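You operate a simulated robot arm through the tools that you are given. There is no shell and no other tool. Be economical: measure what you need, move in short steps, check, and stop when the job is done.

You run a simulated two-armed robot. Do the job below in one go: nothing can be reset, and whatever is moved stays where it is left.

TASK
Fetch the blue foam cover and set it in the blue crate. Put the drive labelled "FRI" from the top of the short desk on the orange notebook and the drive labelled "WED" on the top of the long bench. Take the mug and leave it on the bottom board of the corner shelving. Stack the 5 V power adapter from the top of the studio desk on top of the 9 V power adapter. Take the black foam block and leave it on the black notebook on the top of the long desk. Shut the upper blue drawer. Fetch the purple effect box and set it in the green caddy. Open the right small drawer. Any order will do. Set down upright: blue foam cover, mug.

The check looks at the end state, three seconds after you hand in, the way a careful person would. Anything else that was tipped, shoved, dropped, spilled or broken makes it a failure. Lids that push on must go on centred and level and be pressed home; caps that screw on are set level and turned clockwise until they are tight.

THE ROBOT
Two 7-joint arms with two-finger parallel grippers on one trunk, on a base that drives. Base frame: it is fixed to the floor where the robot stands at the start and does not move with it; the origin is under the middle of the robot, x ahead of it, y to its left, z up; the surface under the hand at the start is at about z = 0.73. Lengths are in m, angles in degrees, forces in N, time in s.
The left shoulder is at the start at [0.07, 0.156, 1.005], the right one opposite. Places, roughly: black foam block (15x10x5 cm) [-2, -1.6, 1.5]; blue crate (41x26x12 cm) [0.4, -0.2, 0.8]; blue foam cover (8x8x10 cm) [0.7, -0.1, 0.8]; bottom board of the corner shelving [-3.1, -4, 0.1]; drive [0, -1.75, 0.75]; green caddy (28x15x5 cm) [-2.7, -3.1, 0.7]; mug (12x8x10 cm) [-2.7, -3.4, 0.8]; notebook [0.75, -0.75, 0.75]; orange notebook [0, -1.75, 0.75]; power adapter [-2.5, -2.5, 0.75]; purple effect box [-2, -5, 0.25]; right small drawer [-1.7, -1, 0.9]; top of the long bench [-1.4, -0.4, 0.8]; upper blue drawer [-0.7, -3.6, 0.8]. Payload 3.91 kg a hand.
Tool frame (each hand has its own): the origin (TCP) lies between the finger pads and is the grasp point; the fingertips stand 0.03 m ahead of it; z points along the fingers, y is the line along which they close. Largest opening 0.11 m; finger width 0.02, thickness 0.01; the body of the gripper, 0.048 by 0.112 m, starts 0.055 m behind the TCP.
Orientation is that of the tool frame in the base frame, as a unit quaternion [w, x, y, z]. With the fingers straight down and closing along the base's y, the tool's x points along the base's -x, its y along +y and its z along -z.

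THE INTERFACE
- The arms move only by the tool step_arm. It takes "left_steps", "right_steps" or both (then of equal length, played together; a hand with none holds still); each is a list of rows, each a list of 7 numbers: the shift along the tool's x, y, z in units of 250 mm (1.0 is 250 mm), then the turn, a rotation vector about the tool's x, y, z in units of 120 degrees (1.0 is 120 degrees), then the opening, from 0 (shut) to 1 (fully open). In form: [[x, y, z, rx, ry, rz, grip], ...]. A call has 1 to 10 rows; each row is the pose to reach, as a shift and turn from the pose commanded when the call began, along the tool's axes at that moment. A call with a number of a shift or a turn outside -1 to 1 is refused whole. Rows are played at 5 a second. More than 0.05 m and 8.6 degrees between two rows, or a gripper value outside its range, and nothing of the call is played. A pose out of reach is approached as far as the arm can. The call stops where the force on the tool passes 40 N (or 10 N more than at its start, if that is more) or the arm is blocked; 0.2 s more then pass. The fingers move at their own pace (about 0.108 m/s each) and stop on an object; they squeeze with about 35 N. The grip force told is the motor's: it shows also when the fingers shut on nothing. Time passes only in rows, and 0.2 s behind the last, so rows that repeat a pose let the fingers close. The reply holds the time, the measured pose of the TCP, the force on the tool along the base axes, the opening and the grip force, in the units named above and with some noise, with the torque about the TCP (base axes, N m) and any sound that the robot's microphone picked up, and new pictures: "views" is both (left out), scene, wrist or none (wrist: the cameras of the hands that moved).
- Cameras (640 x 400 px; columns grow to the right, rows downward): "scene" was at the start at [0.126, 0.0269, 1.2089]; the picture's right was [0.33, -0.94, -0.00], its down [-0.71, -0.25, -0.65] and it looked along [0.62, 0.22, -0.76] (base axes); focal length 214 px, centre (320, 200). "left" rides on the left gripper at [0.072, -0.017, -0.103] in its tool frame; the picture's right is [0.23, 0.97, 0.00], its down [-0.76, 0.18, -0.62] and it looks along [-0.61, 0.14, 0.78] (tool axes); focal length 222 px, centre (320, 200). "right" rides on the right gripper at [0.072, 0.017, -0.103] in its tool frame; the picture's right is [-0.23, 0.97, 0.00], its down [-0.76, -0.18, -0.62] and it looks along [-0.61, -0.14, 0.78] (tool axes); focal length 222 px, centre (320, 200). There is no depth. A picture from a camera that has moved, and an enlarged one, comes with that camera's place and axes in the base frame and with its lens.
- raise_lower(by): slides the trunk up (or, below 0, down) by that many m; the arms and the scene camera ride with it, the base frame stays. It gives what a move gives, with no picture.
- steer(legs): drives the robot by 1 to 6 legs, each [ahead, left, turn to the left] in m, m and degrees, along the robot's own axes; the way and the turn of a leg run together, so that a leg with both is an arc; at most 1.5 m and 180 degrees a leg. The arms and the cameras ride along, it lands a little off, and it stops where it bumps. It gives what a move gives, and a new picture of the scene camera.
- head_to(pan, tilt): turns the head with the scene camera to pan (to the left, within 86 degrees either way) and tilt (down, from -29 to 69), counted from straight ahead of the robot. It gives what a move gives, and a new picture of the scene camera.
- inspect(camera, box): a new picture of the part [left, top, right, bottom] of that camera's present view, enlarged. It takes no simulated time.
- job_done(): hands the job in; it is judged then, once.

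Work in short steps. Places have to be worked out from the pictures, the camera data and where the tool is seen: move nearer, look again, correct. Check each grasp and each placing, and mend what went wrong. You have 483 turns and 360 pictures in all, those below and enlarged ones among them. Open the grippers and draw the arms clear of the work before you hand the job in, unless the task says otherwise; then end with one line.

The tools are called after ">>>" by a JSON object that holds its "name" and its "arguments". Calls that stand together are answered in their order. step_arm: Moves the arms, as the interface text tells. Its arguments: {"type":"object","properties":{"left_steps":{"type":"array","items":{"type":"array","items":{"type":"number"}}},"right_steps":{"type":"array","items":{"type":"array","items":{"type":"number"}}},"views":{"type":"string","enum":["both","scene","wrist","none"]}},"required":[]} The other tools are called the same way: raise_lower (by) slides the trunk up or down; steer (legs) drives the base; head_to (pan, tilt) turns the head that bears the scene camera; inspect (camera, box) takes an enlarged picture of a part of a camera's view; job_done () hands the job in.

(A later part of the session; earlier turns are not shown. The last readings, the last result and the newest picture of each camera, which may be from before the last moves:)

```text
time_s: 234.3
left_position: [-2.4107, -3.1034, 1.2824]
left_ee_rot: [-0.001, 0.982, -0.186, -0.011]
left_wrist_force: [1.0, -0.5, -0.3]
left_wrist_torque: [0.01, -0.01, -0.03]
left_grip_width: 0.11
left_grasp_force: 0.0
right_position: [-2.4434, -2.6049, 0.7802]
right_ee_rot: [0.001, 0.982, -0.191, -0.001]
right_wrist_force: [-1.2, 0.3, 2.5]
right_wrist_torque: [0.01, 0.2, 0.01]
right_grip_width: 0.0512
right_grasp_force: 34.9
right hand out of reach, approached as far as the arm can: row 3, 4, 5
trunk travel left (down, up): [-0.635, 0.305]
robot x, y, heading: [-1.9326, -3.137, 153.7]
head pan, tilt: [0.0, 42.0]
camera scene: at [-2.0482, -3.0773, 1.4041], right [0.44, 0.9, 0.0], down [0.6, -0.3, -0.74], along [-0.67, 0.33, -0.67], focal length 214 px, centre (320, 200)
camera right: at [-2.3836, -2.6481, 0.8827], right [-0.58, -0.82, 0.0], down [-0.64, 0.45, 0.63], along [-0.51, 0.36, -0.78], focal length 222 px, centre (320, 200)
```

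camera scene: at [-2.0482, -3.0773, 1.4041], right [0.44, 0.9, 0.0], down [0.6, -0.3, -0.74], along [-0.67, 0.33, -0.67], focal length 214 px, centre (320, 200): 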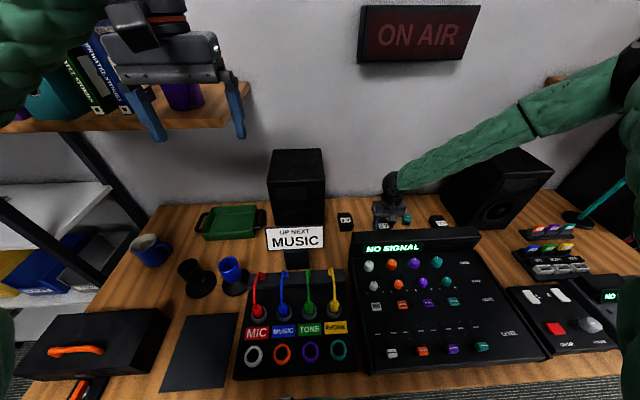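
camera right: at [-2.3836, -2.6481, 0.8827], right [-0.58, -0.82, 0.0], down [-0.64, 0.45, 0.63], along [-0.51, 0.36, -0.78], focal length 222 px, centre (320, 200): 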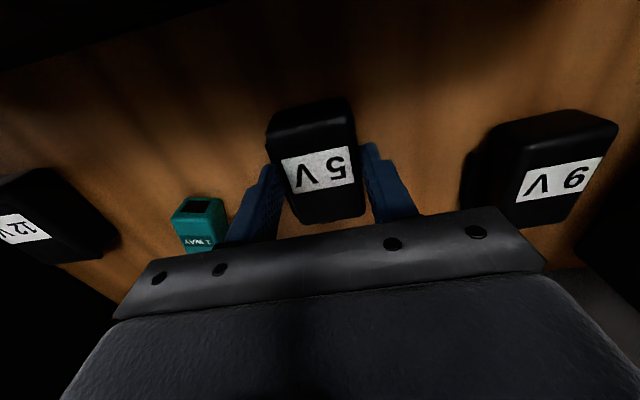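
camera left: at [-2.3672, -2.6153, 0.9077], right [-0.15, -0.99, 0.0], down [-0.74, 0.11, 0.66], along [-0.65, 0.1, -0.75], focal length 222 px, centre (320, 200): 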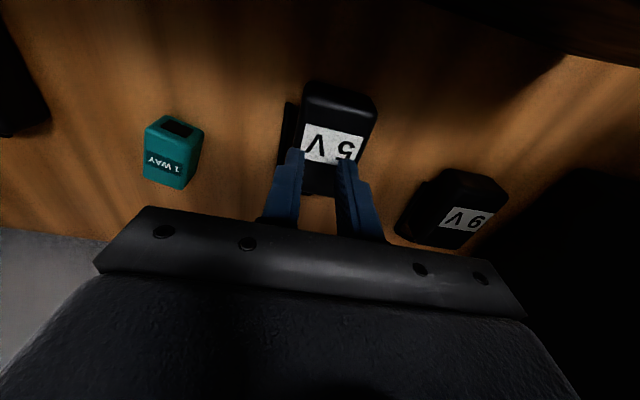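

The 5 V is held (51 mm). I lift it 10 cm and check it hangs level.

>>> {"name": "step_arm", "arguments": {"right_steps": [[0, 0, -0.1, 0, 0, 0, 0.2], [0, 0, -0.25, 0, 0, 0, 0.2], [0, 0, -0.4, 0, 0, 0, 0.2], [-0.08, 0.14, -0.4, 0, 0, 0, 0.2], [-0.12, 0.28, -0.4, 0, 0, -0.015, 0.2], [-0.15, 0.43, -0.4, 0, 0, -0.03, 0.2], [-0.168, 0.569, -0.4, 0, 0, -0.03, 0.2], [-0.168, 0.569, -0.4, 0, 0, -0.03, 0.2]]}}

```text
time_s: 236.1
left_position: [-2.4104, -3.1037, 1.2815]
left_ee_rot: [0.0, 0.982, -0.186, -0.012]
left_wrist_force: [1.2, 0.1, 0.5]
left_wrist_torque: [-0.01, 0.03, -0.01]
left_grip_width: 0.1099
left_grasp_force: 0.1
right_position: [-2.5057, -2.6988, 0.9028]
right_ee_rot: [0.002, 0.987, -0.16, -0.001]
right_wrist_force: [-1.1, -0.4, -1.6]
right_wrist_torque: [0.0, -0.02, -0.02]
right_grip_width: 0.0514
right_grasp_force: 35.0
right hand out of reach, approached as far as the arm can: row 6, 7, 8
trunk travel left (down, up): [-0.635, 0.305]
robot x, y, heading: [-1.9331, -3.1332, 153.7]
head pan, tilt: [0.0, 42.0]
camera scene: at [-2.0484, -3.0769, 1.404], right [0.44, 0.9, 0.0], down [0.6, -0.3, -0.74], along [-0.67, 0.33, -0.67], focal length 214 px, centre (320, 200)
camera right: at [-2.443, -2.7382, 1.006], right [-0.52, -0.85, 0.0], down [-0.66, 0.41, 0.62], along [-0.53, 0.33, -0.78], focal length 222 px, centre (320, 200)
```

scene: 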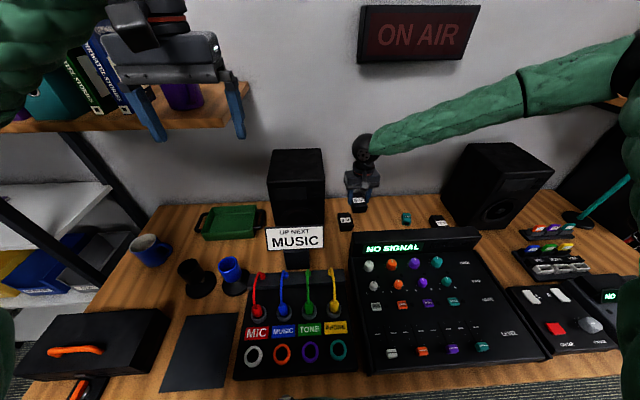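
right: 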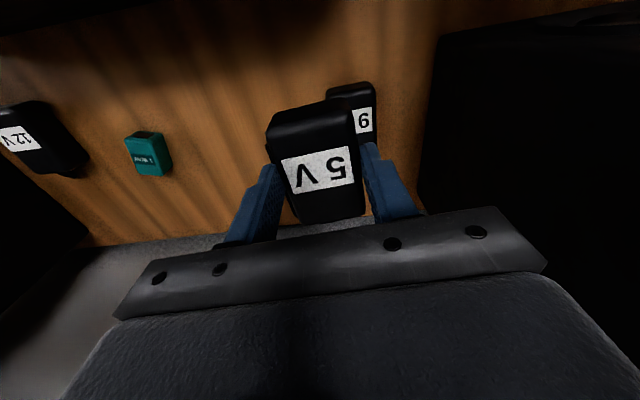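

Out of reach again from here. I shift the hand right, then move the robot left 0.15 m and 0.05 m ahead.

>>> {"name": "step_arm", "arguments": {"right_steps": [[0.1, -0.15, -0.1, 0, 0, 0, 0.2], [0.2, -0.3, -0.2, 0, 0, 0, 0.2], [0.3, -0.45, -0.2, 0, 0, 0, 0.2], [0.35, -0.6, -0.2, 0, 0, 0, 0.2]], "views": "none"}}

>>> {"name": "steer", "arguments": {"legs": [[0.05, 0.15, 0]]}}

```text
refused: row 1 steps farther than a row can; nothing moved
```

```text
time_s: 237.2
left_position: [-2.4695, -3.1629, 1.2798]
left_ee_rot: [0.0, 0.983, -0.186, -0.011]
left_wrist_force: [0.1, 0.1, 0.3]
left_wrist_torque: [0.06, -0.02, 0.01]
left_grip_width: 0.1098
left_grasp_force: 0.0
right_position: [-2.5587, -2.7486, 0.902]
right_ee_rot: [-0.005, 0.986, -0.165, 0.003]
right_wrist_force: [-1.1, 9.5, -5.6]
right_wrist_torque: [-0.83, -0.24, -0.46]
right_grip_width: 0.0515
right_grasp_force: 35.1
trunk travel left (down, up): [-0.635, 0.305]
robot x, y, heading: [-1.9863, -3.1922, 153.7]
head pan, tilt: [0.0, 42.0]
stopped in leg 1: the robot was blocked; the commanded pose is now the measured one
camera scene: at [-2.1064, -3.1361, 1.4039], right [0.44, 0.9, 0.0], down [0.6, -0.3, -0.74], along [-0.67, 0.33, -0.67], focal length 214 px, centre (320, 200)
```

scene: 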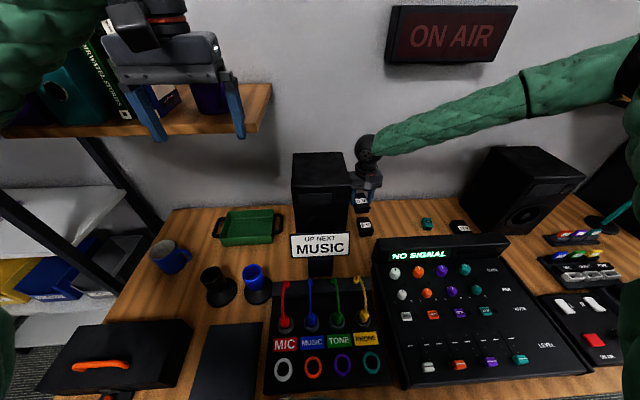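

The refused arm call let the drive push the hand lightly against the speaker. I pull the hand to the right straight away.

>>> {"name": "step_arm", "arguments": {"right_steps": [[0, -0.1, 0, 0, 0, 0, 0.2], [0, -0.25, -0.05, 0, 0, 0, 0.2], [0, -0.4, -0.1, 0, 0, 0, 0.2], [0.05, -0.55, -0.15, 0, 0, 0, 0.2]], "views": "scene"}}

```text
time_s: 238.2
left_position: [-2.4655, -3.1596, 1.2829]
left_ee_rot: [0.001, 0.983, -0.185, -0.012]
left_wrist_force: [0.1, 0.0, -0.4]
left_wrist_torque: [-0.01, 0.01, 0.0]
left_grip_width: 0.11
left_grasp_force: 0.2
right_position: [-2.4981, -2.6201, 0.9414]
right_ee_rot: [-0.002, 0.986, -0.165, 0.002]
right_wrist_force: [0.1, 0.0, -1.3]
right_wrist_torque: [0.0, 0.01, 0.04]
right_grip_width: 0.0515
right_grasp_force: 35.2
trunk travel left (down, up): [-0.635, 0.305]
robot x, y, heading: [-1.9866, -3.1939, 153.7]
head pan, tilt: [0.0, 42.0]
camera scene: at [-2.1035, -3.1337, 1.4043], right [0.44, 0.9, 0.0], down [0.6, -0.3, -0.74], along [-0.67, 0.33, -0.67], focal length 214 px, centre (320, 200)
```

scene: 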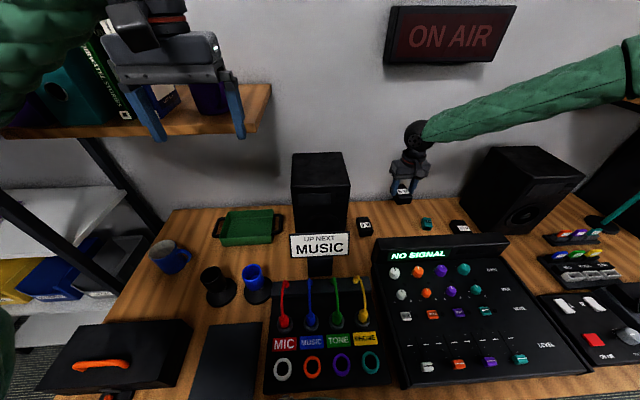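

The speaker hasn't tipped. With the hand clear, I drive 5 cm ahead and lower the trunk 10 cm so the placing is within reach. The hand clears the mixer display (z .84): the adapter bottom stays above .90 while trunk-lowering is compensated first.

>>> {"name": "step_arm", "arguments": {"right_steps": [[0, 0, -0.15, 0, 0, 0, 0.2], [0, 0, -0.3, 0, 0, 0, 0.2], [0, 0, -0.4, 0, 0, 0, 0.2]], "views": "none"}}

```text
time_s: 239.0
left_position: [-2.4688, -3.1611, 1.2823]
left_ee_rot: [-0.001, 0.982, -0.186, -0.01]
left_wrist_force: [0.1, 0.5, -0.2]
left_wrist_torque: [0.01, 0.0, 0.02]
left_grip_width: 0.11
left_grasp_force: 0.1
right_position: [-2.5038, -2.6207, 1.0369]
right_ee_rot: [-0.004, 0.986, -0.165, 0.003]
right_wrist_force: [0.4, -0.6, -1.8]
right_wrist_torque: [0.01, 0.02, 0.01]
right_grip_width: 0.0514
right_grasp_force: 35.0
trunk travel left (down, up): [-0.635, 0.305]
robot x, y, heading: [-1.99, -3.1964, 153.8]
head pan, tilt: [0.0, 42.0]
```

>>> {"name": "steer", "arguments": {"legs": [[0.05, 0, 0]]}}

```text
time_s: 239.9
left_position: [-2.4814, -3.1541, 1.2849]
left_ee_rot: [0.002, 0.984, -0.178, -0.014]
left_wrist_force: [0.5, -0.6, 0.0]
left_wrist_torque: [-0.02, -0.02, 0.02]
left_grip_width: 0.1097
left_grasp_force: 0.1
right_position: [-2.5217, -2.6126, 1.0411]
right_ee_rot: [-0.002, 0.987, -0.159, 0.0]
right_wrist_force: [0.1, 0.7, -1.3]
right_wrist_torque: [-0.05, -0.03, 0.02]
right_grip_width: 0.0515
right_grasp_force: 34.7
trunk travel left (down, up): [-0.635, 0.305]
robot x, y, heading: [-2.0064, -3.1811, 154.1]
head pan, tilt: [0.0, 42.0]
stopped in leg 1: the robot was blocked; the commanded pose is now the measured one
camera scene: at [-2.1163, -3.121, 1.4054], right [0.43, 0.9, -0.01], down [0.6, -0.29, -0.75], along [-0.67, 0.32, -0.66], focal length 214 px, centre (320, 200)
```

scene: 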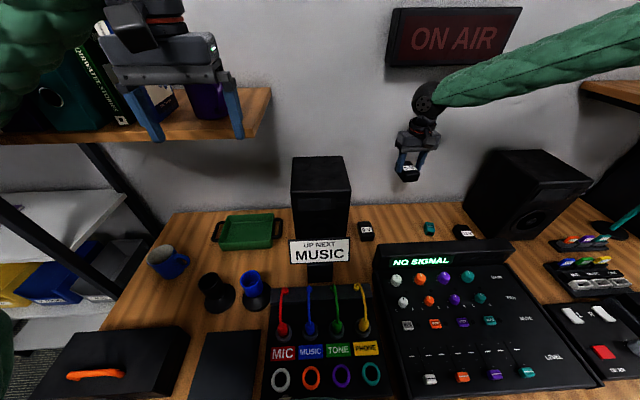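

Blocked by the desk edge, so I ease back 2 cm.

>>> {"name": "steer", "arguments": {"legs": [[-0.02, 0, 0]]}}

```text
time_s: 240.6
left_position: [-2.4838, -3.1574, 1.2826]
left_ee_rot: [0.001, 0.984, -0.177, -0.013]
left_wrist_force: [0.5, -0.5, -0.3]
left_wrist_torque: [-0.03, 0.03, 0.02]
left_grip_width: 0.1103
left_grasp_force: 0.1
right_position: [-2.5243, -2.6157, 1.0385]
right_ee_rot: [-0.002, 0.987, -0.158, 0.003]
right_wrist_force: [-0.3, -0.3, -1.3]
right_wrist_torque: [-0.03, -0.02, 0.0]
right_grip_width: 0.0515
right_grasp_force: 35.1
trunk travel left (down, up): [-0.635, 0.305]
robot x, y, heading: [-2.0067, -3.183, 154.2]
head pan, tilt: [0.0, 42.0]
stopped in leg 1: the robot was blocked; the commanded pose is now the measured one
camera scene: at [-2.1193, -3.1229, 1.4045], right [0.43, 0.9, 0.0], down [0.6, -0.29, -0.75], along [-0.67, 0.32, -0.67], focal length 214 px, centre (320, 200)
```

scene: 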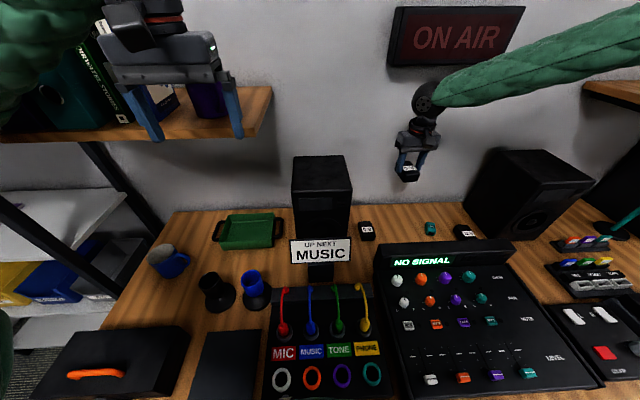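

It's also blocked going back, so something at the side is touching. I look left.

>>> {"name": "head_to", "arguments": {"pan": 75, "tilt": 30}}

```text
time_s: 242.0
left_position: [-2.4842, -3.1567, 1.2831]
left_ee_rot: [0.0, 0.984, -0.176, -0.013]
left_wrist_force: [0.5, 0.0, -1.2]
left_wrist_torque: [0.01, -0.01, -0.01]
left_grip_width: 0.1102
left_grasp_force: 0.0
right_position: [-2.5236, -2.6161, 1.0402]
right_ee_rot: [-0.003, 0.987, -0.159, 0.001]
right_wrist_force: [0.1, 1.1, -1.5]
right_wrist_torque: [0.0, -0.02, -0.01]
right_grip_width: 0.0514
right_grasp_force: 34.8
trunk travel left (down, up): [-0.635, 0.305]
robot x, y, heading: [-2.0055, -3.1804, 154.4]
head pan, tilt: [75.0, 30.0]
camera scene: at [-2.1022, -3.229, 1.4229], right [-0.76, 0.65, 0.0], down [0.32, 0.38, -0.87], along [-0.57, -0.66, -0.5], focal length 214 px, centre (320, 200)
```

scene: 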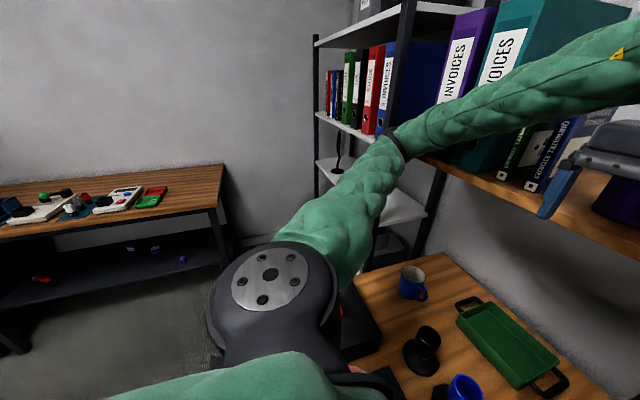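

The left elbow touches the shelf's front post. I slide the robot right to free it.

>>> {"name": "steer", "arguments": {"legs": [[0, -0.08, 0]]}}

```text
time_s: 243.1
left_position: [-2.4531, -3.0828, 1.2813]
left_ee_rot: [0.0, 0.984, -0.175, -0.01]
left_wrist_force: [0.5, 0.2, 0.8]
left_wrist_torque: [0.04, -0.07, -0.02]
left_grip_width: 0.1101
left_grasp_force: 0.0
right_position: [-2.4933, -2.5426, 1.0376]
right_ee_rot: [-0.003, 0.988, -0.157, 0.003]
right_wrist_force: [0.1, -1.1, -1.2]
right_wrist_torque: [-0.01, 0.01, 0.01]
right_grip_width: 0.0514
right_grasp_force: 35.1
trunk travel left (down, up): [-0.635, 0.305]
robot x, y, heading: [-1.9691, -3.1075, 154.6]
head pan, tilt: [75.0, 30.0]
camera scene: at [-2.0726, -3.1539, 1.4223], right [-0.76, 0.65, 0.0], down [0.33, 0.38, -0.87], along [-0.56, -0.66, -0.5], focal length 214 px, centre (320, 200)
```

scene: 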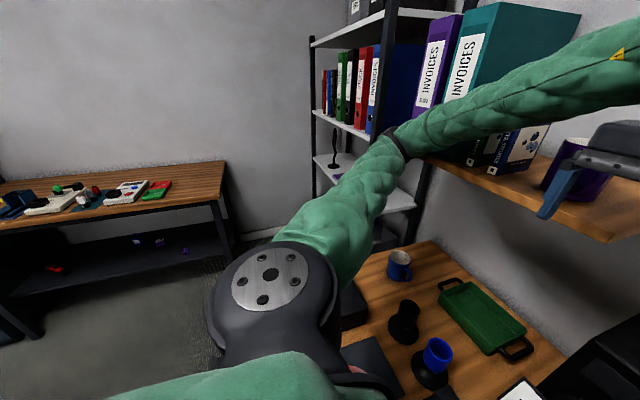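

Freed, with the binders still in order. The robot is now also closer to the desk, so I lower the trunk 10 cm for better reach.

>>> {"name": "raise_lower", "arguments": {"by": -0.1}}

>>> {"name": "head_to", "arguments": {"pan": -10, "tilt": 45}}

```text
time_s: 244.4
left_position: [-2.4533, -3.0836, 1.181]
left_ee_rot: [0.0, 0.984, -0.176, -0.011]
left_wrist_force: [-0.3, -0.7, 0.3]
left_wrist_torque: [-0.02, -0.01, 0.02]
left_grip_width: 0.1099
left_grasp_force: 0.0
right_position: [-2.4939, -2.5421, 0.9381]
right_ee_rot: [-0.004, 0.988, -0.157, 0.003]
right_wrist_force: [-0.6, 0.7, -1.6]
right_wrist_torque: [-0.03, -0.03, -0.02]
right_grip_width: 0.0514
right_grasp_force: 35.1
trunk travel left (down, up): [-0.535, 0.405]
robot x, y, heading: [-1.9702, -3.1101, 154.4]
head pan, tilt: [75.0, 30.0]
```

```text
time_s: 246.0
left_position: [-2.4542, -3.0838, 1.1808]
left_ee_rot: [0.0, 0.985, -0.175, -0.011]
left_wrist_force: [0.1, 0.4, -0.6]
left_wrist_torque: [0.02, 0.01, 0.0]
left_grip_width: 0.11
left_grasp_force: 0.0
right_position: [-2.4929, -2.5415, 0.9387]
right_ee_rot: [-0.003, 0.988, -0.158, 0.004]
right_wrist_force: [-1.2, -0.1, -2.3]
right_wrist_torque: [0.0, 0.04, 0.0]
right_grip_width: 0.0515
right_grasp_force: 35.4
trunk travel left (down, up): [-0.535, 0.405]
robot x, y, heading: [-1.9714, -3.1086, 154.4]
head pan, tilt: [-10.0, 45.0]
camera scene: at [-2.0805, -3.0383, 1.2998], right [0.58, 0.81, 0.0], down [0.58, -0.41, -0.71], along [-0.58, 0.41, -0.71], focal length 214 px, centre (320, 200)
```

scene: 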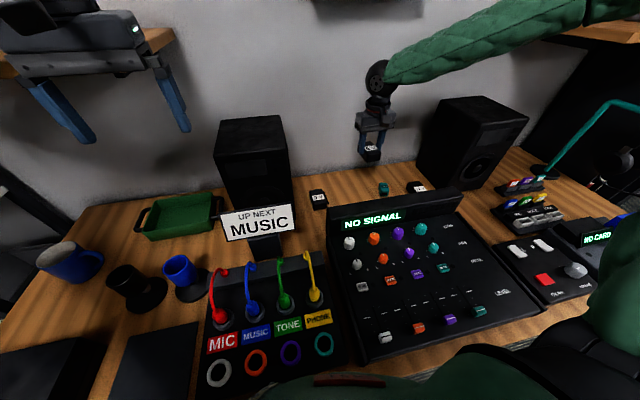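

I move the hand towards the 9 V, stopping at two thirds of the way to look.

>>> {"name": "step_arm", "arguments": {"right_steps": [[0.02, 0.17, 0, 0, 0, 0, 0.2], [0.04, 0.34, 0, 0, 0, 0, 0.2], [0.06, 0.51, 0, 0, 0, 0, 0.2], [0.06, 0.6, 0, 0, 0, 0, 0.2], [0.06, 0.6, 0, 0, 0, 0, 0.2]]}}

```text
time_s: 247.2
left_position: [-2.4534, -3.0837, 1.1812]
left_ee_rot: [-0.001, 0.984, -0.175, -0.011]
left_wrist_force: [1.2, 1.2, 0.2]
left_wrist_torque: [0.01, 0.01, 0.0]
left_grip_width: 0.1098
left_grasp_force: 0.0
right_position: [-2.5291, -2.6893, 0.9371]
right_ee_rot: [-0.004, 0.988, -0.157, 0.003]
right_wrist_force: [-0.5, 0.5, -1.0]
right_wrist_torque: [0.0, 0.01, 0.04]
right_grip_width: 0.0513
right_grasp_force: 34.7
trunk travel left (down, up): [-0.535, 0.405]
robot x, y, heading: [-1.9693, -3.1104, 154.4]
head pan, tilt: [-10.0, 45.0]
camera scene: at [-2.0801, -3.0385, 1.2998], right [0.58, 0.81, 0.0], down [0.58, -0.41, -0.71], along [-0.57, 0.41, -0.71], focal length 214 px, centre (320, 200)
camera right: at [-2.4672, -2.7282, 1.0411], right [-0.52, -0.85, -0.01], down [-0.67, 0.4, 0.62], along [-0.53, 0.33, -0.78], focal length 222 px, centre (320, 200)
```

scene: 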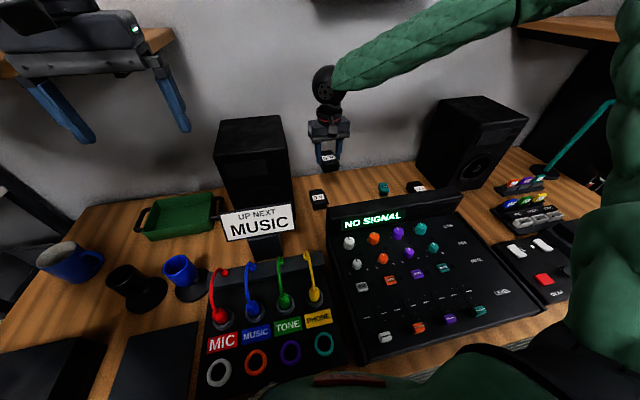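
right: 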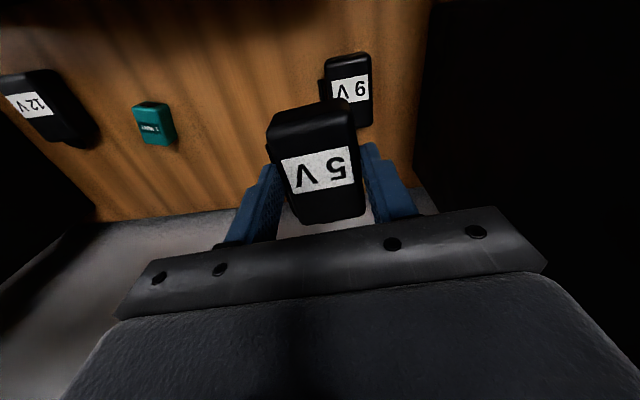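

The 9 V is confirmed at [-2.535,-2.723]. I align over it and lower to just above contact.

>>> {"name": "step_arm", "arguments": {"right_steps": [[0.018, 0.133, 0, 0, 0, 0, 0.2], [0.018, 0.133, 0.15, 0, 0, 0, 0.2], [0.018, 0.133, 0.3, 0, 0, 0, 0.2], [0.018, 0.133, 0.4, 0, 0, 0, 0.2], [0.018, 0.133, 0.42, 0, 0, 0, 0.2]]}}

>>> {"name": "inspect", "arguments": {"camera": "right", "box": [220, 40, 460, 230]}}

>>> {"name": "inspect", "arguments": {"camera": "scene", "box": [250, 110, 410, 230]}}

```text
time_s: 248.4
left_position: [-2.4536, -3.0834, 1.1818]
left_ee_rot: [0.0, 0.984, -0.176, -0.01]
left_wrist_force: [0.6, 0.4, 0.7]
left_wrist_torque: [0.03, -0.05, -0.03]
left_grip_width: 0.11
left_grasp_force: 0.1
right_position: [-2.5329, -2.721, 0.8306]
right_ee_rot: [-0.003, 0.987, -0.158, 0.004]
right_wrist_force: [0.2, 0.5, -0.5]
right_wrist_torque: [-0.01, -0.02, 0.02]
right_grip_width: 0.0513
right_grasp_force: 35.0
trunk travel left (down, up): [-0.535, 0.405]
robot x, y, heading: [-1.9747, -3.11, 154.5]
head pan, tilt: [-10.0, 45.0]
camera scene: at [-2.0803, -3.0386, 1.2998], right [0.58, 0.81, 0.0], down [0.58, -0.41, -0.71], along [-0.57, 0.41, -0.71], focal length 214 px, centre (320, 200)
camera right: at [-2.4712, -2.761, 0.934], right [-0.52, -0.85, -0.01], down [-0.67, 0.4, 0.62], along [-0.53, 0.33, -0.78], focal length 222 px, centre (320, 200)
```

scene: 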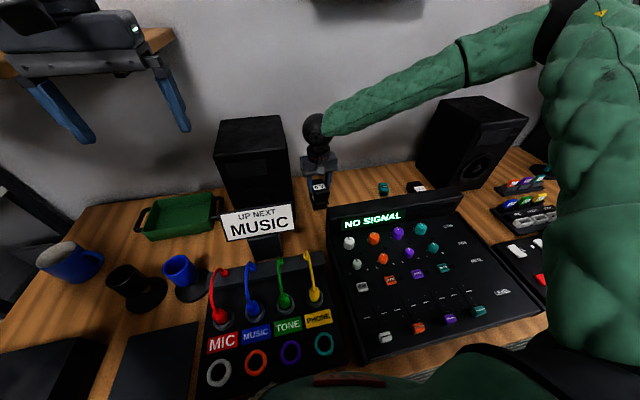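
right: 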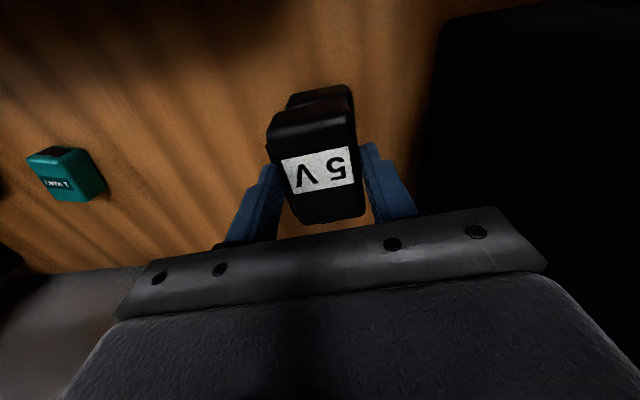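

```text
2.11 times, centred on (340, 135) of right
camera zoom: at [-2.4712, -2.761, 0.934], right [-0.52, -0.85, -0.01], down [-0.67, 0.4, 0.62], along [-0.53, 0.33, -0.78], focal length 468 px, centre (278, 337)
```

zoom: 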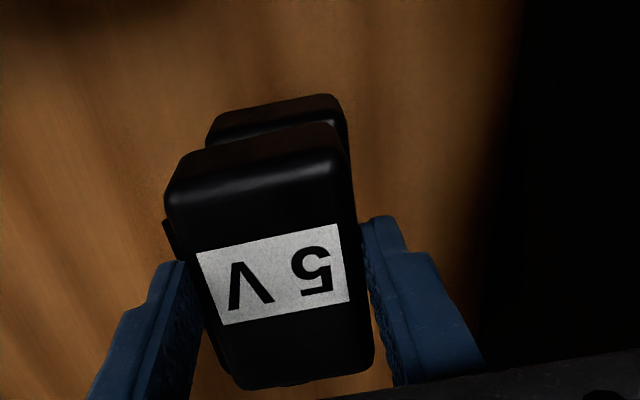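

```text
3.33 times, centred on (330, 170) of scene
camera zoom: at [-2.0803, -3.0386, 1.2998], right [0.58, 0.81, 0.0], down [0.58, -0.41, -0.71], along [-0.57, 0.41, -0.71], focal length 715 px, centre (287, 300)
```

zoom: 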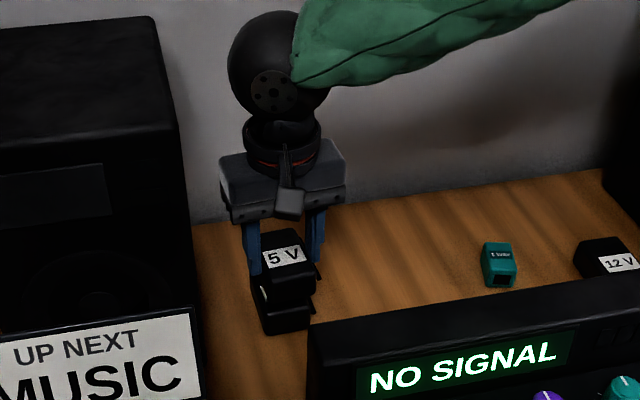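

The stack is aligned to within a few millimetres. I lower gently until contact.

>>> {"name": "step_arm", "arguments": {"right_steps": [[-0.01, 0, 0.015, 0, 0, 0, 0.2], [-0.02, 0, 0.03, 0, 0, 0, 0.2], [-0.02, 0, 0.045, 0, 0, 0, 0.2]], "views": "none"}}

```text
time_s: 249.2
left_position: [-2.4551, -3.0838, 1.1822]
left_ee_rot: [0.001, 0.984, -0.175, -0.011]
left_wrist_force: [0.5, 0.1, 0.1]
left_wrist_torque: [0.02, -0.01, 0.03]
left_grip_width: 0.11
left_grasp_force: 0.1
right_position: [-2.532, -2.7156, 0.8218]
right_ee_rot: [-0.002, 0.988, -0.157, 0.004]
right_wrist_force: [0.1, 0.2, -1.6]
right_wrist_torque: [-0.03, 0.0, -0.03]
right_grip_width: 0.0515
right_grasp_force: 35.2
right hand out of reach, approached as far as the arm can: row 1, 2, 3
trunk travel left (down, up): [-0.535, 0.405]
robot x, y, heading: [-1.9713, -3.1116, 154.6]
head pan, tilt: [-10.0, 45.0]
```

I'm at the reach edge, so I lower the rest with the trunk.

>>> {"name": "raise_lower", "arguments": {"by": -0.01}}

```text
time_s: 249.8
left_position: [-2.4524, -3.0848, 1.1729]
left_ee_rot: [0.0, 0.984, -0.176, -0.011]
left_wrist_force: [-0.4, -0.1, 0.8]
left_wrist_torque: [-0.01, 0.0, 0.05]
left_grip_width: 0.11
left_grasp_force: 0.0
right_position: [-2.5316, -2.7161, 0.8151]
right_ee_rot: [-0.003, 0.987, -0.158, 0.0]
right_wrist_force: [-0.4, 2.3, 29.6]
right_wrist_torque: [0.04, 0.2, -0.03]
right_grip_width: 0.0518
right_grasp_force: 34.8
trunk travel left (down, up): [-0.525, 0.415]
robot x, y, heading: [-1.9701, -3.1097, 154.2]
head pan, tilt: [-10.0, 45.0]
```

Contact at exactly the expected height (.815). I ease off 2 mm and open only a little because of the speaker, then look.

>>> {"name": "raise_lower", "arguments": {"by": 0.002}}

>>> {"name": "step_arm", "arguments": {"right_steps": [[0, 0, 0, 0, 0, 0, 0.6], [0, 0, 0, 0, 0, 0, 0.6]]}}

```text
time_s: 250.3
left_position: [-2.4539, -3.0841, 1.1735]
left_ee_rot: [-0.001, 0.984, -0.175, -0.011]
left_wrist_force: [-0.1, 0.2, -0.5]
left_wrist_torque: [-0.01, -0.01, -0.01]
left_grip_width: 0.1102
left_grasp_force: 0.0
right_position: [-2.534, -2.7156, 0.8147]
right_ee_rot: [-0.003, 0.988, -0.157, 0.002]
right_wrist_force: [-5.9, 2.3, 22.7]
right_wrist_torque: [0.18, 0.71, -0.02]
right_grip_width: 0.0514
right_grasp_force: 35.0
trunk travel left (down, up): [-0.527, 0.413]
robot x, y, heading: [-1.9711, -3.1046, 154.4]
head pan, tilt: [-10.0, 45.0]
```

```text
time_s: 250.9
left_position: [-2.4533, -3.0826, 1.173]
left_ee_rot: [0.0, 0.984, -0.176, -0.011]
left_wrist_force: [0.0, 1.0, 0.4]
left_wrist_torque: [-0.06, 0.04, 0.0]
left_grip_width: 0.1099
left_grasp_force: 0.1
right_position: [-2.5325, -2.7151, 0.8134]
right_ee_rot: [-0.002, 0.988, -0.157, 0.003]
right_wrist_force: [0.1, 1.2, 0.0]
right_wrist_torque: [-0.02, -0.01, 0.03]
right_grip_width: 0.0659
right_grasp_force: 0.1
trunk travel left (down, up): [-0.527, 0.413]
robot x, y, heading: [-1.9717, -3.1068, 154.4]
head pan, tilt: [-10.0, 45.0]
camera scene: at [-2.0805, -3.0383, 1.2917], right [0.58, 0.81, 0.0], down [0.58, -0.41, -0.71], along [-0.57, 0.41, -0.71], focal length 214 px, centre (320, 200)
camera right: at [-2.4707, -2.7543, 0.9167], right [-0.52, -0.85, -0.01], down [-0.67, 0.4, 0.62], along [-0.53, 0.33, -0.78], focal length 222 px, centre (320, 200)
```

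scene: 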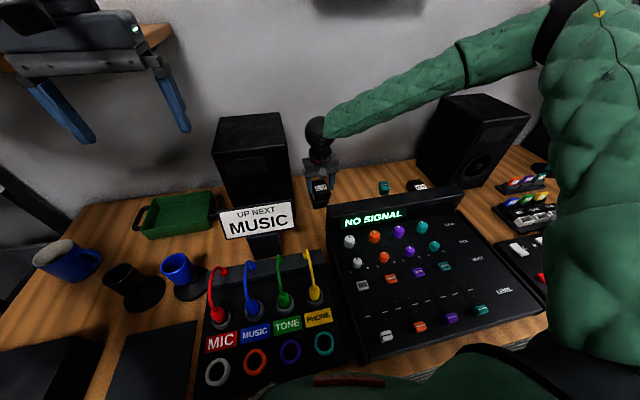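
right: 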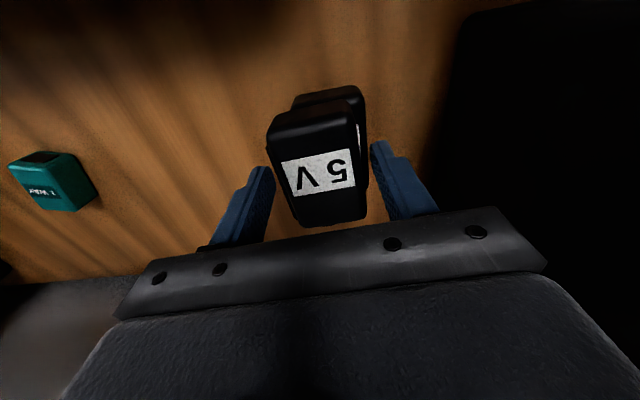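

The 5 V stays put on the 9 V. I rise straight up.

>>> {"name": "step_arm", "arguments": {"right_steps": [[0, 0, -0.15, 0, 0, 0, 0.6], [0, 0, -0.32, 0, 0, 0, 0.6], [0, 0, -0.5, 0, 0, 0, 0.6], [0, 0, -0.68, 0, 0, 0, 0.6], [0, 0, -0.86, 0, 0, 0, 0.6]]}}

>>> {"name": "inspect", "arguments": {"camera": "scene", "box": [250, 130, 410, 230]}}

```text
time_s: 252.1
left_position: [-2.4532, -3.0847, 1.1739]
left_ee_rot: [0.0, 0.984, -0.176, -0.011]
left_wrist_force: [0.0, 0.4, 0.6]
left_wrist_torque: [-0.02, -0.01, -0.05]
left_grip_width: 0.1102
left_grasp_force: 0.1
right_position: [-2.5327, -2.7155, 1.0299]
right_ee_rot: [-0.003, 0.988, -0.157, 0.003]
right_wrist_force: [-0.2, 0.3, 0.5]
right_wrist_torque: [0.03, 0.03, -0.02]
right_grip_width: 0.066
right_grasp_force: 0.1
trunk travel left (down, up): [-0.527, 0.413]
robot x, y, heading: [-1.9701, -3.1081, 154.6]
head pan, tilt: [-10.0, 45.0]
camera scene: at [-2.0795, -3.0391, 1.2918], right [0.58, 0.81, 0.0], down [0.58, -0.41, -0.71], along [-0.58, 0.41, -0.71], focal length 214 px, centre (320, 200)
camera right: at [-2.4718, -2.7541, 1.1329], right [-0.52, -0.85, -0.01], down [-0.67, 0.4, 0.62], along [-0.53, 0.33, -0.78], focal length 222 px, centre (320, 200)
```

scene: 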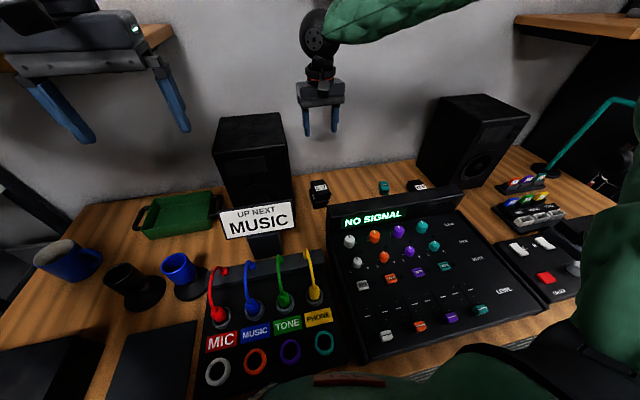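
right: 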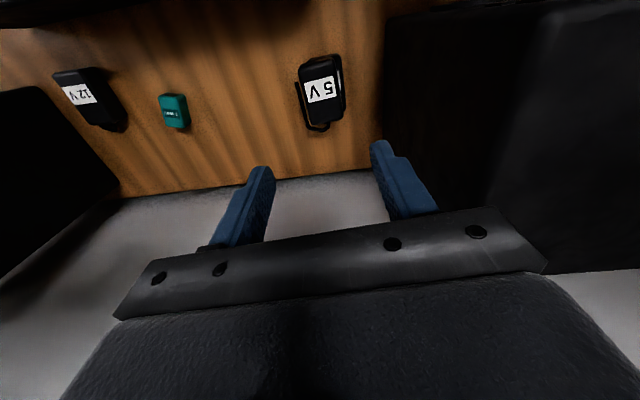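

```text
4.00 times, centred on (330, 180) of scene
camera zoom: at [-2.0795, -3.0391, 1.2918], right [0.58, 0.81, 0.0], down [0.58, -0.41, -0.71], along [-0.58, 0.41, -0.71], focal length 858 px, centre (280, 280)
```

zoom: 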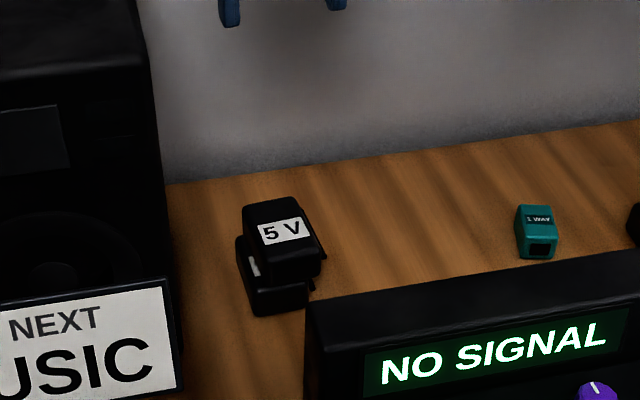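

The stack is good. I retract the right hand and back the robot away from the desk to look at the corner shelving.

>>> {"name": "step_arm", "arguments": {"right_steps": [[0.1, -0.05, -0.15, 0, 0, 0, 0.6], [0.2, -0.1, -0.3, 0, 0, 0, 0.6], [0.36, -0.15, -0.35, 0, 0, 0, 0.6], [0.53, -0.15, -0.35, 0, 0, 0, 0.6], [0.7, -0.15, -0.35, 0, 0, 0, 0.6], [0.87, -0.15, -0.35, 0, 0, 0, 0.6], [1, -0.15, -0.35, 0, 0, 0, 0.6]], "views": "none"}}

```text
time_s: 253.7
left_position: [-2.4533, -3.0841, 1.1743]
left_ee_rot: [0.0, 0.984, -0.175, -0.011]
left_wrist_force: [1.5, 0.3, 0.2]
left_wrist_torque: [-0.04, -0.01, -0.01]
left_grip_width: 0.1098
left_grasp_force: 0.1
right_position: [-2.2832, -2.7585, 1.1177]
right_ee_rot: [-0.002, 0.988, -0.157, 0.003]
right_wrist_force: [-0.1, 0.4, 0.4]
right_wrist_torque: [0.0, 0.0, -0.01]
right_grip_width: 0.0659
right_grasp_force: 0.1
trunk travel left (down, up): [-0.527, 0.413]
robot x, y, heading: [-1.972, -3.1091, 154.5]
head pan, tilt: [-10.0, 45.0]
```

>>> {"name": "steer", "arguments": {"legs": [[-0.3, 0, 0]]}}

>>> {"name": "head_to", "arguments": {"pan": 60, "tilt": 35}}

```text
time_s: 255.7
left_position: [-2.1879, -3.2091, 1.1742]
left_ee_rot: [0.0, 0.984, -0.18, -0.012]
left_wrist_force: [0.3, -0.2, -0.3]
left_wrist_torque: [0.0, -0.03, 0.0]
left_grip_width: 0.11
left_grasp_force: 0.1
right_position: [-2.0165, -2.8842, 1.1178]
right_ee_rot: [-0.003, 0.987, -0.162, 0.002]
right_wrist_force: [0.0, -0.4, -0.1]
right_wrist_torque: [0.02, 0.05, -0.04]
right_grip_width: 0.0657
right_grasp_force: 0.0
trunk travel left (down, up): [-0.527, 0.413]
robot x, y, heading: [-1.703, -3.2358, 154.2]
head pan, tilt: [-10.0, 45.0]
camera scene: at [-1.8137, -3.1661, 1.2919], right [0.59, 0.81, 0.0], down [0.57, -0.42, -0.71], along [-0.57, 0.42, -0.71], focal length 214 px, centre (320, 200)
```

scene: 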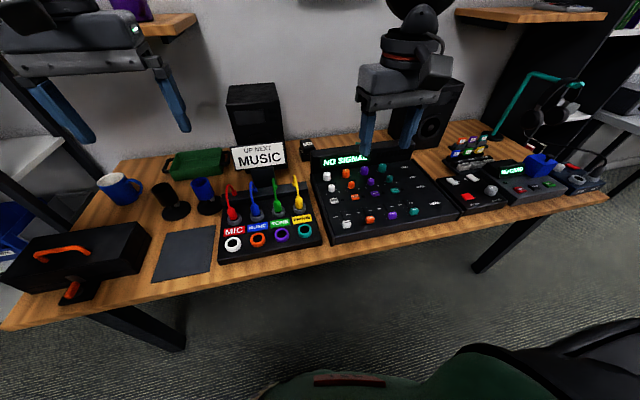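

```text
time_s: 257.1
left_position: [-2.1885, -3.2076, 1.1739]
left_ee_rot: [0.0, 0.984, -0.18, -0.011]
left_wrist_force: [0.3, -0.1, 1.2]
left_wrist_torque: [0.0, 0.0, 0.0]
left_grip_width: 0.11
left_grasp_force: 0.0
right_position: [-2.0158, -2.882, 1.1177]
right_ee_rot: [-0.002, 0.987, -0.162, 0.003]
right_wrist_force: [-0.3, 0.5, -0.3]
right_wrist_torque: [-0.02, 0.02, -0.02]
right_grip_width: 0.0659
right_grasp_force: 0.1
trunk travel left (down, up): [-0.527, 0.413]
robot x, y, heading: [-1.7046, -3.2356, 154.2]
head pan, tilt: [60.0, 35.0]
camera scene: at [-1.8219, -3.2626, 1.3066], right [-0.56, 0.83, 0.0], down [0.48, 0.32, -0.82], along [-0.68, -0.46, -0.57], focal length 214 px, centre (320, 200)
```

scene: 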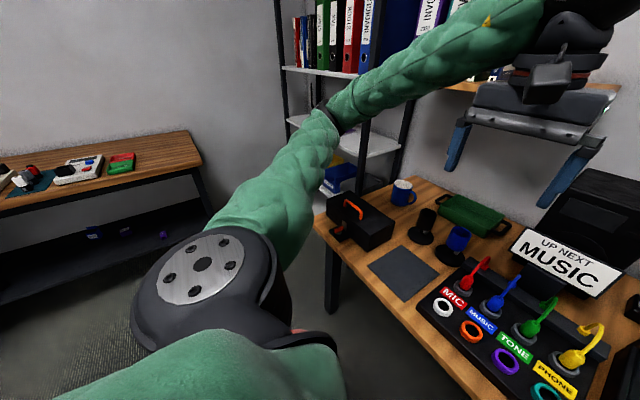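

I turn left 45° to face the corner shelving.

>>> {"name": "steer", "arguments": {"legs": [[0, 0, 45]]}}

>>> {"name": "head_to", "arguments": {"pan": 0, "tilt": 30}}

```text
time_s: 259.6
left_position: [-2.0649, -3.562, 1.1739]
left_ee_rot: [0.005, 0.977, 0.215, -0.01]
left_wrist_force: [0.3, 0.4, -0.5]
left_wrist_torque: [0.0, 0.0, -0.04]
left_grip_width: 0.1099
left_grasp_force: 0.0
right_position: [-2.1752, -3.2114, 1.1167]
right_ee_rot: [-0.003, 0.972, 0.233, 0.002]
right_wrist_force: [-0.1, 0.5, -1.3]
right_wrist_torque: [-0.03, -0.02, -0.01]
right_grip_width: 0.0662
right_grasp_force: 0.1
trunk travel left (down, up): [-0.527, 0.413]
robot x, y, heading: [-1.7076, -3.2352, -160.6]
head pan, tilt: [60.0, 35.0]
camera scene: at [-1.7671, -3.3394, 1.3066], right [-0.98, 0.18, 0.0], down [0.1, 0.56, -0.82], along [-0.15, -0.81, -0.57], focal length 214 px, centre (320, 200)
```

scene: 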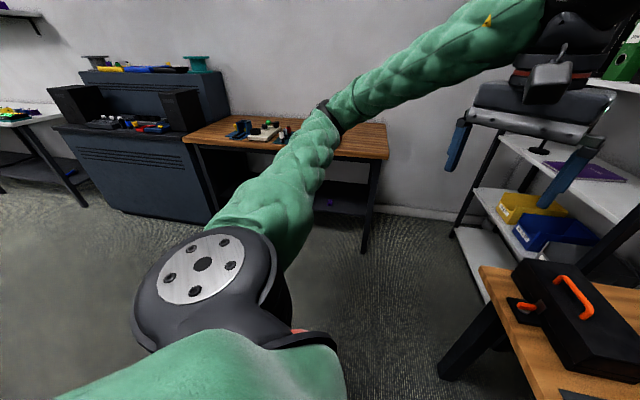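

```text
time_s: 260.9
left_position: [-2.0647, -3.5608, 1.1736]
left_ee_rot: [0.003, 0.977, 0.215, -0.011]
left_wrist_force: [-0.7, -0.7, -0.3]
left_wrist_torque: [0.01, 0.01, -0.03]
left_grip_width: 0.1097
left_grasp_force: 0.1
right_position: [-2.176, -3.2108, 1.1177]
right_ee_rot: [-0.003, 0.972, 0.234, 0.002]
right_wrist_force: [0.9, 0.3, -0.6]
right_wrist_torque: [-0.01, 0.02, 0.0]
right_grip_width: 0.0665
right_grasp_force: 0.0
trunk travel left (down, up): [-0.527, 0.413]
robot x, y, heading: [-1.7045, -3.2385, -160.5]
head pan, tilt: [0.0, 30.0]
camera scene: at [-1.8364, -3.2827, 1.3144], right [-0.33, 0.94, 0.0], down [0.47, 0.17, -0.87], along [-0.82, -0.29, -0.5], focal length 214 px, centre (320, 200)
```

scene: 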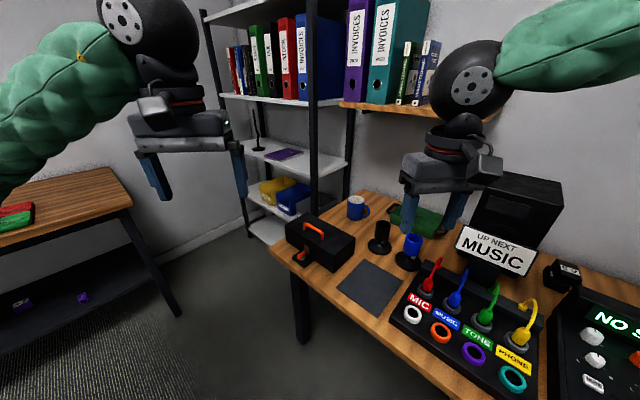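

I zoom on the shelving's lower boards and on the mug.

>>> {"name": "inspect", "arguments": {"camera": "scene", "box": [200, 90, 400, 260]}}

>>> {"name": "inspect", "arguments": {"camera": "scene", "box": [320, 170, 460, 280]}}

```text
2.35 times, centred on (300, 175) of scene
camera zoom: at [-1.8364, -3.2827, 1.3144], right [-0.33, 0.94, 0.0], down [0.47, 0.17, -0.87], along [-0.82, -0.29, -0.5], focal length 505 px, centre (367, 259)
```

zoom: 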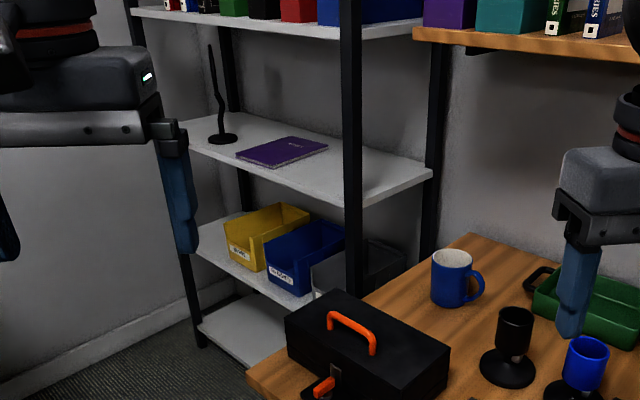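

```text
3.64 times, centred on (390, 225) of scene
camera zoom: at [-1.8364, -3.2827, 1.3144], right [-0.33, 0.94, 0.0], down [0.47, 0.17, -0.87], along [-0.82, -0.29, -0.5], focal length 780 px, centre (66, 109)
```

zoom: 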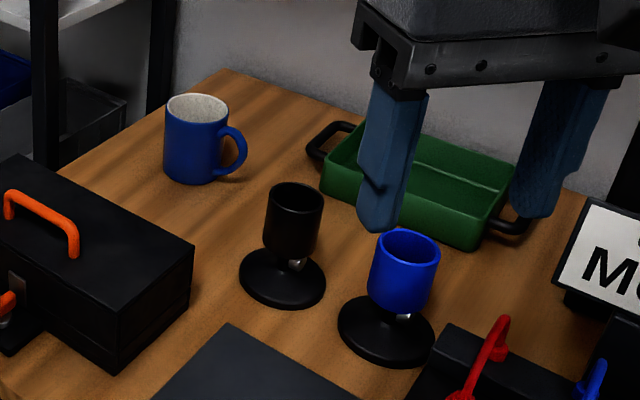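

The shelving's bottom board top is z≈.09, the next board z≈.42, front face v≈-.97 in room axes. I'll grasp the mug with the left hand tilted 45°, from a spot in the gap between the desk end and the low table. I drive there.

>>> {"name": "steer", "arguments": {"legs": [[0.77, 0.53, 0], [0, 0, -72]]}}

>>> {"name": "head_to", "arguments": {"pan": 0, "tilt": 35}}

```text
time_s: 268.3
left_position: [-2.7054, -3.9055, 1.1698]
left_ee_rot: [0.009, 0.96, -0.278, -0.015]
left_wrist_force: [0.0, 0.7, -0.5]
left_wrist_torque: [-0.01, 0.0, -0.02]
left_grip_width: 0.1103
left_grasp_force: 0.0
right_position: [-2.4827, -3.617, 1.1209]
right_ee_rot: [0.0, 0.968, -0.253, -0.003]
right_wrist_force: [-0.4, 0.3, 0.0]
right_wrist_torque: [-0.04, 0.0, 0.0]
right_grip_width: 0.066
right_grasp_force: 0.1
trunk travel left (down, up): [-0.527, 0.413]
robot x, y, heading: [-2.2547, -4.0205, 143.3]
head pan, tilt: [0.0, 30.0]
stopped in leg 2: the robot was blocked; the commanded pose is now the measured one
camera scene: at [-2.3495, -3.937, 1.3167], right [0.6, 0.8, -0.01], down [0.39, -0.3, -0.87], along [-0.7, 0.52, -0.49], focal length 214 px, centre (320, 200)
```

scene: 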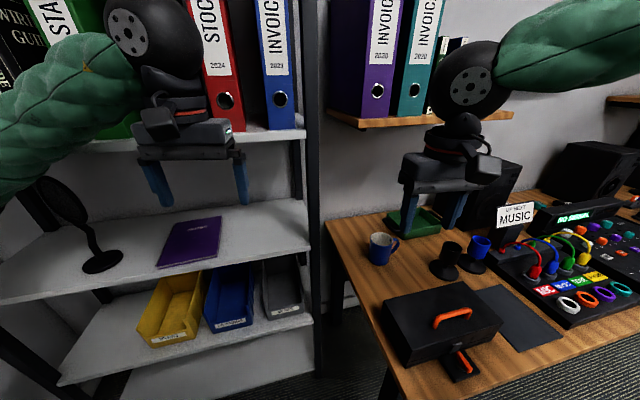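

```text
time_s: 269.0
left_position: [-2.7067, -3.905, 1.1707]
left_ee_rot: [0.008, 0.96, -0.278, -0.015]
left_wrist_force: [-0.3, -0.1, 0.5]
left_wrist_torque: [-0.03, -0.03, 0.0]
left_grip_width: 0.11
left_grasp_force: 0.1
right_position: [-2.4812, -3.6173, 1.1219]
right_ee_rot: [-0.001, 0.967, -0.254, -0.004]
right_wrist_force: [-0.7, 0.7, -0.3]
right_wrist_torque: [0.02, 0.02, -0.02]
right_grip_width: 0.066
right_grasp_force: 0.2
trunk travel left (down, up): [-0.527, 0.413]
robot x, y, heading: [-2.257, -4.0207, 143.1]
head pan, tilt: [0.0, 35.0]
camera scene: at [-2.347, -3.9399, 1.3082], right [0.6, 0.8, -0.01], down [0.45, -0.34, -0.83], along [-0.66, 0.49, -0.56], focal length 214 px, centre (320, 200)
```

scene: 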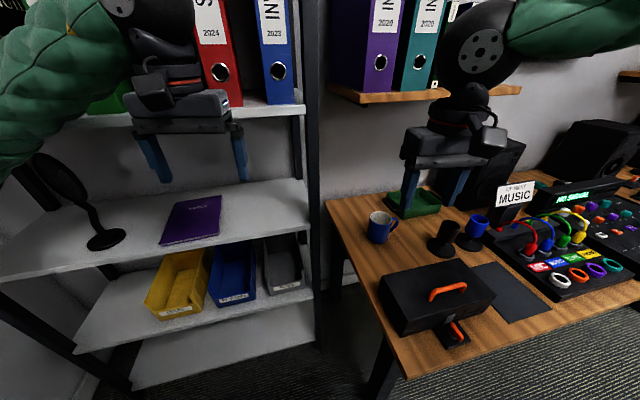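

The turn was blocked again, likely the left elbow at the shelf front. I back away 0.15 m and look left.

>>> {"name": "steer", "arguments": {"legs": [[-0.15, -0.03, 0]]}}

>>> {"name": "head_to", "arguments": {"pan": 50, "tilt": 25}}

```text
time_s: 270.4
left_position: [-2.5813, -3.97, 1.1632]
left_ee_rot: [0.007, 0.96, -0.281, -0.007]
left_wrist_force: [-0.3, -0.6, 0.1]
left_wrist_torque: [-0.01, 0.0, 0.0]
left_grip_width: 0.1102
left_grasp_force: 0.0
right_position: [-2.3537, -3.6845, 1.116]
right_ee_rot: [-0.002, 0.967, -0.256, 0.002]
right_wrist_force: [-0.7, -0.3, -0.8]
right_wrist_torque: [0.03, 0.01, 0.01]
right_grip_width: 0.066
right_grasp_force: 0.1
trunk travel left (down, up): [-0.527, 0.413]
robot x, y, heading: [-2.1152, -4.0883, 143.3]
head pan, tilt: [0.0, 35.0]
camera scene: at [-2.2241, -4.0071, 1.3067], right [0.6, 0.8, 0.0], down [0.46, -0.35, -0.82], along [-0.65, 0.49, -0.57], focal length 214 px, centre (320, 200)
```

scene: 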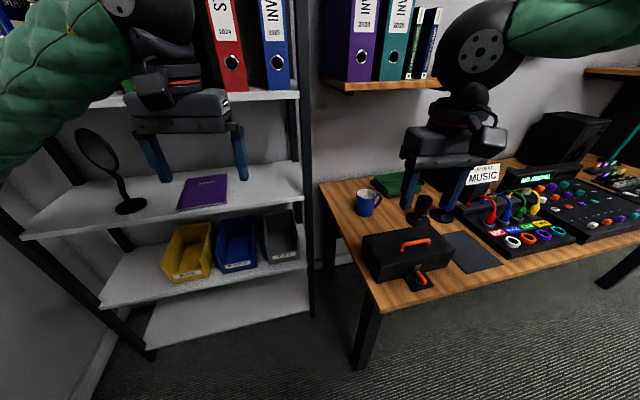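

```text
time_s: 271.5
left_position: [-2.5814, -3.9708, 1.1632]
left_ee_rot: [0.006, 0.96, -0.281, -0.007]
left_wrist_force: [-0.1, 0.6, -0.3]
left_wrist_torque: [0.01, -0.02, -0.01]
left_grip_width: 0.1103
left_grasp_force: 0.1
right_position: [-2.3541, -3.6835, 1.1172]
right_ee_rot: [-0.002, 0.967, -0.257, 0.003]
right_wrist_force: [0.5, 0.1, -0.6]
right_wrist_torque: [-0.03, 0.01, -0.02]
right_grip_width: 0.0661
right_grasp_force: 0.0
trunk travel left (down, up): [-0.527, 0.413]
robot x, y, heading: [-2.1176, -4.0929, 142.8]
head pan, tilt: [50.0, 25.0]
camera scene: at [-2.2446, -4.0799, 1.3224], right [-0.22, 0.97, 0.0], down [0.41, 0.09, -0.91], along [-0.88, -0.2, -0.42], focal length 214 px, centre (320, 200)
```

scene: 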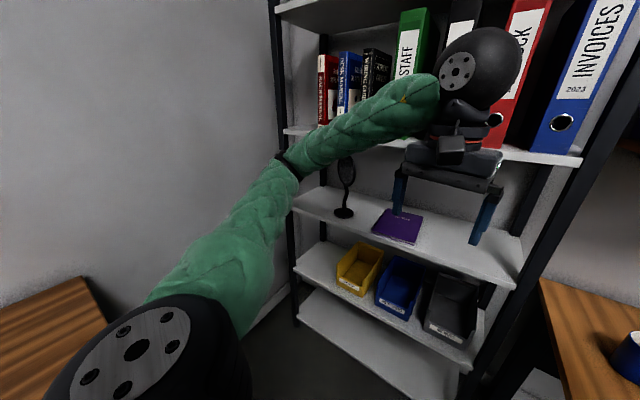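

The shelf is undisturbed. I swing the left hand inward and forward so its elbow draws in, then I'll turn.

>>> {"name": "step_arm", "arguments": {"left_steps": [[-0.1, -0.14, 0, 0, 0, 0, 1], [-0.2, -0.28, 0, 0, 0, 0, 1], [-0.3, -0.42, 0, 0, 0, 0, 1], [-0.4, -0.56, 0, 0, 0, 0, 1], [-0.5, -0.7, 0, 0, 0, 0, 1], [-0.6, -0.84, 0, 0, 0, 0, 1]], "views": "scene"}}

```text
time_s: 272.9
left_position: [-2.5976, -3.7095, 1.1627]
left_ee_rot: [0.008, 0.96, -0.28, -0.007]
left_wrist_force: [-0.3, 1.0, -0.5]
left_wrist_torque: [-0.02, -0.01, 0.02]
left_grip_width: 0.1099
left_grasp_force: 0.1
right_position: [-2.354, -3.683, 1.1163]
right_ee_rot: [-0.003, 0.967, -0.256, 0.002]
right_wrist_force: [-0.3, 0.3, 0.6]
right_wrist_torque: [-0.01, -0.02, 0.04]
right_grip_width: 0.0662
right_grasp_force: 0.0
trunk travel left (down, up): [-0.527, 0.413]
robot x, y, heading: [-2.1147, -4.0959, 142.9]
head pan, tilt: [50.0, 25.0]
camera scene: at [-2.2441, -4.0783, 1.3224], right [-0.22, 0.97, 0.0], down [0.41, 0.09, -0.91], along [-0.88, -0.2, -0.42], focal length 214 px, centre (320, 200)
```

scene: 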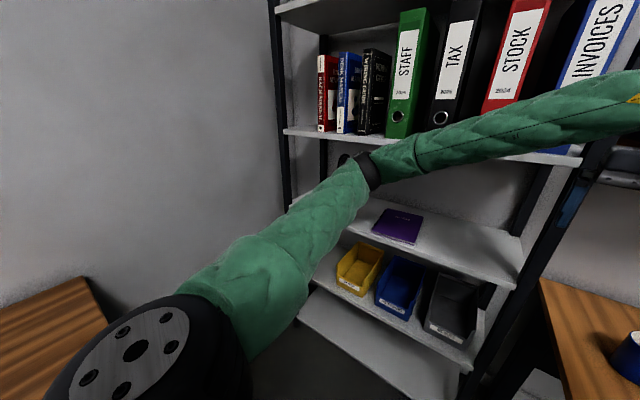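

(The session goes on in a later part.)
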